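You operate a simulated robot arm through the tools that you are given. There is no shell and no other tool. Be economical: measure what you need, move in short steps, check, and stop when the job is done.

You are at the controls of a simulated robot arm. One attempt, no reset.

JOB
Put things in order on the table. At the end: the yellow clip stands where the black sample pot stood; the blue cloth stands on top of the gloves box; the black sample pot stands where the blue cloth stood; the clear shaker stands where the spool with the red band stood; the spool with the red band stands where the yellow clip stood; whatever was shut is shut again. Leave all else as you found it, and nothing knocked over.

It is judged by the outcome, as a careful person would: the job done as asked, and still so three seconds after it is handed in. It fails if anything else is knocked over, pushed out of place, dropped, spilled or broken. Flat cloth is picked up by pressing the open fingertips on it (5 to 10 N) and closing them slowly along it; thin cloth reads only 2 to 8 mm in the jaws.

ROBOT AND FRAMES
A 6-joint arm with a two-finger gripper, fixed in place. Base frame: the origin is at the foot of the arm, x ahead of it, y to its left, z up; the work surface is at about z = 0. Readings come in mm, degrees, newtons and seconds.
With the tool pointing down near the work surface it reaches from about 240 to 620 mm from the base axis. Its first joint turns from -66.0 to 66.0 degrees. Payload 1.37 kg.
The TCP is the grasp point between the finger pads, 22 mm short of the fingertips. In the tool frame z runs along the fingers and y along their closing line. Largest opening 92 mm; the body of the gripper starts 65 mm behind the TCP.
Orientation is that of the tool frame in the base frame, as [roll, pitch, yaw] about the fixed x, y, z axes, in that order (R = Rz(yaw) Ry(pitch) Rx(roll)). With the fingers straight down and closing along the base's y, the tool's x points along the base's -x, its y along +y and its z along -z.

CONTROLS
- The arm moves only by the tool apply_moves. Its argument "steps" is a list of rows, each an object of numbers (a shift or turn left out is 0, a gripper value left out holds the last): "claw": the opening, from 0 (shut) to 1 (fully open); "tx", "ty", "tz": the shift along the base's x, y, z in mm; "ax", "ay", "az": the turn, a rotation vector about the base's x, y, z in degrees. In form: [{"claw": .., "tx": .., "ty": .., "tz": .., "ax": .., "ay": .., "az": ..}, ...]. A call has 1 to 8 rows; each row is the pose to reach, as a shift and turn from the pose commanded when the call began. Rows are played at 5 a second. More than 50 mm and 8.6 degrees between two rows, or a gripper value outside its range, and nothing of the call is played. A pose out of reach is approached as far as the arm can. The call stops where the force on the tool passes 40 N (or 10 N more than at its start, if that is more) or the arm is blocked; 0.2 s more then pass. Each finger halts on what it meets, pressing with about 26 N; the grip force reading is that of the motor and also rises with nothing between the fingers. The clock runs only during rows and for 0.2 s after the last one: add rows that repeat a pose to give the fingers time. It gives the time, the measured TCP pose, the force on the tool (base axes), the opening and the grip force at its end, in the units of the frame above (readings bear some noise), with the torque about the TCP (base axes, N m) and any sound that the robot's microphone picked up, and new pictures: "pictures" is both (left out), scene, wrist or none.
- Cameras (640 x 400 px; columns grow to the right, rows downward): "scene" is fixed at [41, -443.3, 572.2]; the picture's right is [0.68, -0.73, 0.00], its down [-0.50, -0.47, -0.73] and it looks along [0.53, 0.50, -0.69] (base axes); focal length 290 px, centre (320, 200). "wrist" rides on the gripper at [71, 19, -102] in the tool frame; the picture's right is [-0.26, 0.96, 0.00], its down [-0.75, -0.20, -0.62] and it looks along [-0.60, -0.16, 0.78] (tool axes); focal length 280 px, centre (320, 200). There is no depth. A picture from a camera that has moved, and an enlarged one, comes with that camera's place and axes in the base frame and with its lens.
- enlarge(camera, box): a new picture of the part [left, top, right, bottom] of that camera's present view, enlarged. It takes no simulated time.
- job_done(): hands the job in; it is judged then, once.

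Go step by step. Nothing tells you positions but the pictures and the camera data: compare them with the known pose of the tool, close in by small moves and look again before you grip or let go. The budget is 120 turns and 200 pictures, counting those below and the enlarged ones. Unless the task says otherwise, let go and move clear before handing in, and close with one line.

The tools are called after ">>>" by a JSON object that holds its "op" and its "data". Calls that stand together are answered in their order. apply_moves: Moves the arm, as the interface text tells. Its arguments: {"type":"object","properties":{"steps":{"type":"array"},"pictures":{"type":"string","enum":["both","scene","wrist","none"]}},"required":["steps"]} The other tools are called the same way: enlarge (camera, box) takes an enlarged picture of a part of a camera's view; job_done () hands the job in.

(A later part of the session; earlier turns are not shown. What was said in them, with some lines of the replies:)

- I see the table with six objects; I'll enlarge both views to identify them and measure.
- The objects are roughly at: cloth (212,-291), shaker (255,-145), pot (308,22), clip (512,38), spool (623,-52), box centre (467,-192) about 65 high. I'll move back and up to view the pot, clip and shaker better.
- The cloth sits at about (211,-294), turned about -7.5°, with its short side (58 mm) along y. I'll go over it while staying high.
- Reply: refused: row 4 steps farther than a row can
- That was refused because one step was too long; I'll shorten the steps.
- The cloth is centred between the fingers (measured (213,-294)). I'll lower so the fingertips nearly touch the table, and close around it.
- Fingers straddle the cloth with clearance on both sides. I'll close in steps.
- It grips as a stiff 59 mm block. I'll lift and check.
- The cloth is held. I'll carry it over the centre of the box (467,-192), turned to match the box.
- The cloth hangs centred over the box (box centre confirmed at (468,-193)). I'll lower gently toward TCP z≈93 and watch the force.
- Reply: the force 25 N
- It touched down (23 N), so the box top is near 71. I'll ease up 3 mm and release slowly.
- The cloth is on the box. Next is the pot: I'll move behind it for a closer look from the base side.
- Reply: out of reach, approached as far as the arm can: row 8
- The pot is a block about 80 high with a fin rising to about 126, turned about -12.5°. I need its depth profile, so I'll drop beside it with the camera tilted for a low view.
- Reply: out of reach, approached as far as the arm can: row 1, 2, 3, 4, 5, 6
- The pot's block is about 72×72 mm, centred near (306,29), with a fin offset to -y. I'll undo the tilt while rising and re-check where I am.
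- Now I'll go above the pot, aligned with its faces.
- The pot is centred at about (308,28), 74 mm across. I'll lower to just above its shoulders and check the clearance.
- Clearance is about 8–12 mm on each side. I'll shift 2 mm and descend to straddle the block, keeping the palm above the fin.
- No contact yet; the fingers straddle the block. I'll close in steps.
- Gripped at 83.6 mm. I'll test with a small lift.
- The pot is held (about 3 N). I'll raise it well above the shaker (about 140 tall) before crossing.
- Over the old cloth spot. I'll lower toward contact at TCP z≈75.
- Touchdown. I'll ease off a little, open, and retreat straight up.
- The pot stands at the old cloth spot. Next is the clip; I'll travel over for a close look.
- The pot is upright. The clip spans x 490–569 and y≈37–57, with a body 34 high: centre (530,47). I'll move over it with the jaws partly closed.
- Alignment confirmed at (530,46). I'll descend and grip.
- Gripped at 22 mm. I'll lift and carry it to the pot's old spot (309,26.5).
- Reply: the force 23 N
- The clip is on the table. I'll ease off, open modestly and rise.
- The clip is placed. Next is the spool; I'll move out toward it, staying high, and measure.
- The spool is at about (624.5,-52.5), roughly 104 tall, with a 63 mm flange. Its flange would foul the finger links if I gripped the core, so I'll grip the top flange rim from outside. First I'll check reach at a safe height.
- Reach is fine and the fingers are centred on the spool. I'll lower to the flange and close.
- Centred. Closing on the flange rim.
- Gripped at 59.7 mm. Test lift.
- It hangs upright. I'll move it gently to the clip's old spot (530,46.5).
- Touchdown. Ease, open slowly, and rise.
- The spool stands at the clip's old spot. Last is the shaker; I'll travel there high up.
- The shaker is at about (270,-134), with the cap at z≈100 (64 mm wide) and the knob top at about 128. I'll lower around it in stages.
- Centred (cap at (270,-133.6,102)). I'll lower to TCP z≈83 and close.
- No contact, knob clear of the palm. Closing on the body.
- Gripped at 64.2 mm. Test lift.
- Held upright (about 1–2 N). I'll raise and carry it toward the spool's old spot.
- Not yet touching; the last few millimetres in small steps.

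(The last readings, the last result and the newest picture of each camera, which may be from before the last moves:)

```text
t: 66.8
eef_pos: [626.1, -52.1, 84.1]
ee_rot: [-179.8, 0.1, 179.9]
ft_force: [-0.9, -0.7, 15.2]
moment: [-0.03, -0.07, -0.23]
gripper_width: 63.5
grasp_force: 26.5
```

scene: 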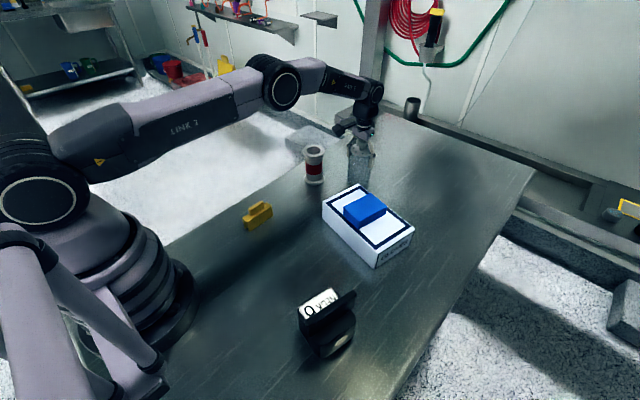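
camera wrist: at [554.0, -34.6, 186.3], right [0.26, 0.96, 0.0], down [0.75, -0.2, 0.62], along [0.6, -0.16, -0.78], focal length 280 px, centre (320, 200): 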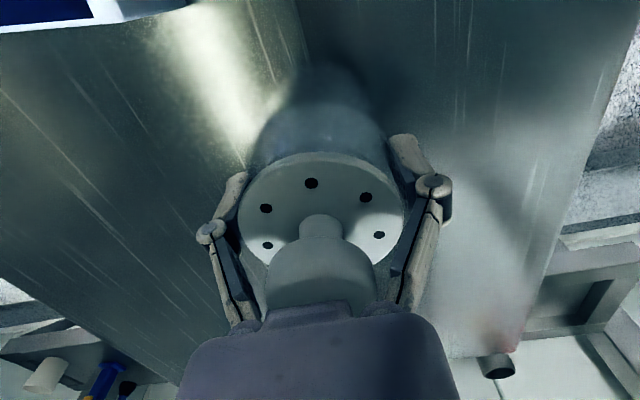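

Touchdown. Ease off, open and rise.

>>> {"op": "apply_moves", "data": {"steps": [{"tz": 1}, {"tz": 1, "claw": 0.75}, {"tz": 1, "claw": 0.85}, {"tz": 1, "claw": 1}, {"tz": 1, "claw": 1}, {"tz": 25}, {"tz": 60}, {"tz": 90}]}}

```text
t: 68.6
eef_pos: [627.6, -52.4, 173.4]
ee_rot: [-180.0, -0.1, 179.9]
ft_force: [0.7, 0.1, 0.6]
moment: [0.03, 0.01, 0.0]
gripper_width: 92.1
grasp_force: 0.1
camera wrist: at [556.6, -32.7, 274.9], right [0.26, 0.96, 0.0], down [0.75, -0.2, 0.63], along [0.6, -0.16, -0.78], focal length 280 px, centre (320, 200)
```

scene: 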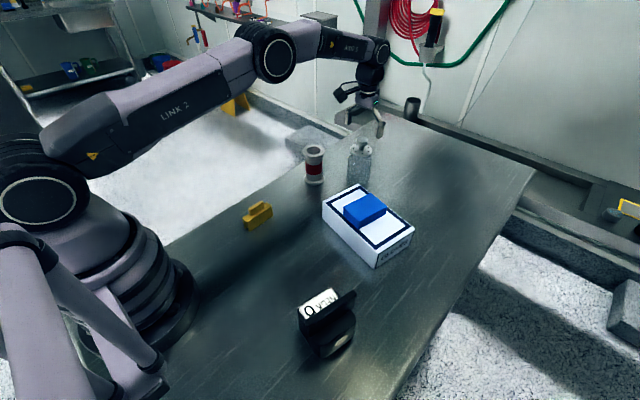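
wrist: 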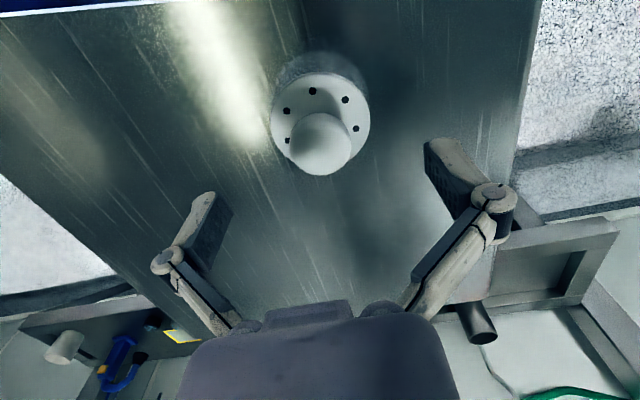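

The shaker stands upright at the spool's old place. I'll back off and make a final check.

>>> {"op": "apply_moves", "data": {"steps": [{"tz": 40}, {"tz": 80}, {"tz": 90, "tx": -45}, {"tz": 90, "tx": -90}, {"tz": 90, "tx": -135}, {"tz": 90, "tx": -180, "ty": -20}, {"tz": 90, "tx": -220, "ty": -40}]}}

>>> {"op": "enlarge", "data": {"camera": "scene", "box": [220, 120, 440, 370]}}

```text
t: 70.2
eef_pos: [405.0, -93.6, 264.3]
ee_rot: [-179.9, 0.0, 179.9]
ft_force: [-0.2, -0.6, 0.2]
moment: [0.01, 0.02, 0.01]
gripper_width: 92.1
grasp_force: 0.0
camera wrist: at [333.2, -74.0, 364.9], right [0.26, 0.97, 0.0], down [0.75, -0.2, 0.63], along [0.6, -0.16, -0.78], focal length 280 px, centre (320, 200)
```

scene: 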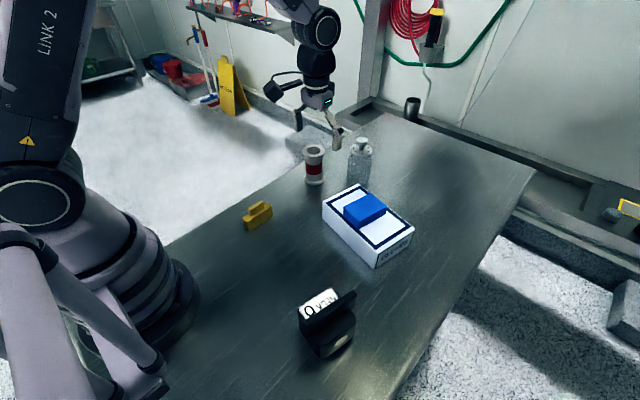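
wrist: 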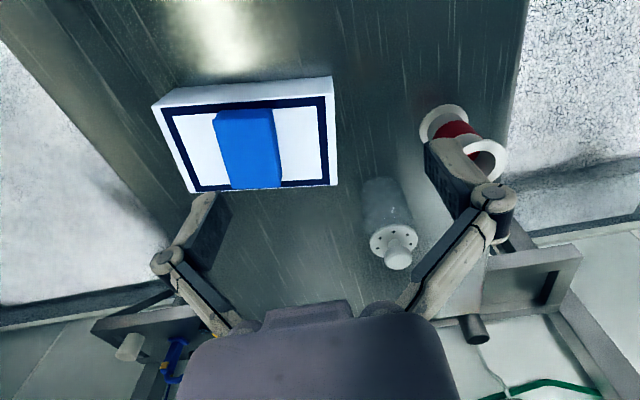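

```text
1.60 times, centred on (330, 245) of scene
camera zoom: at [41.0, -443.2, 572.2], right [0.68, -0.73, 0.0], down [-0.5, -0.47, -0.73], along [0.53, 0.5, -0.69], focal length 464 px, centre (304, 128)
```

zoom: 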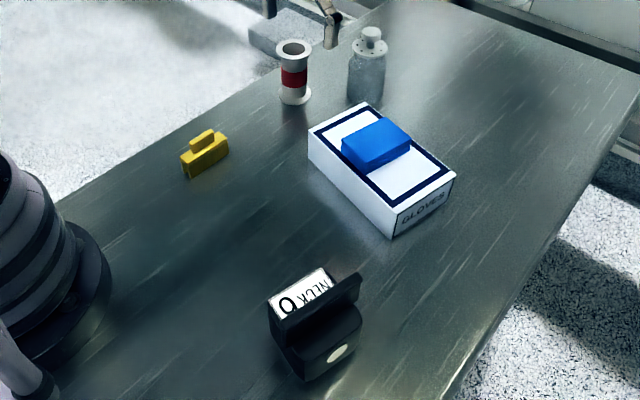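

Everything is upright at its goal, the shaker's lid is still shut, and the arm is clear; I'm handing in.

>>> {"op": "job_done", "data": {}}

```text
The job is handed in.
```

The job is handed in: the cloth is on the gloves box, and the pot, clip, spool and shaker each stand upright at the spots you asked for. The shaker's lid stayed shut, and the last pictures show nothing knocked over.
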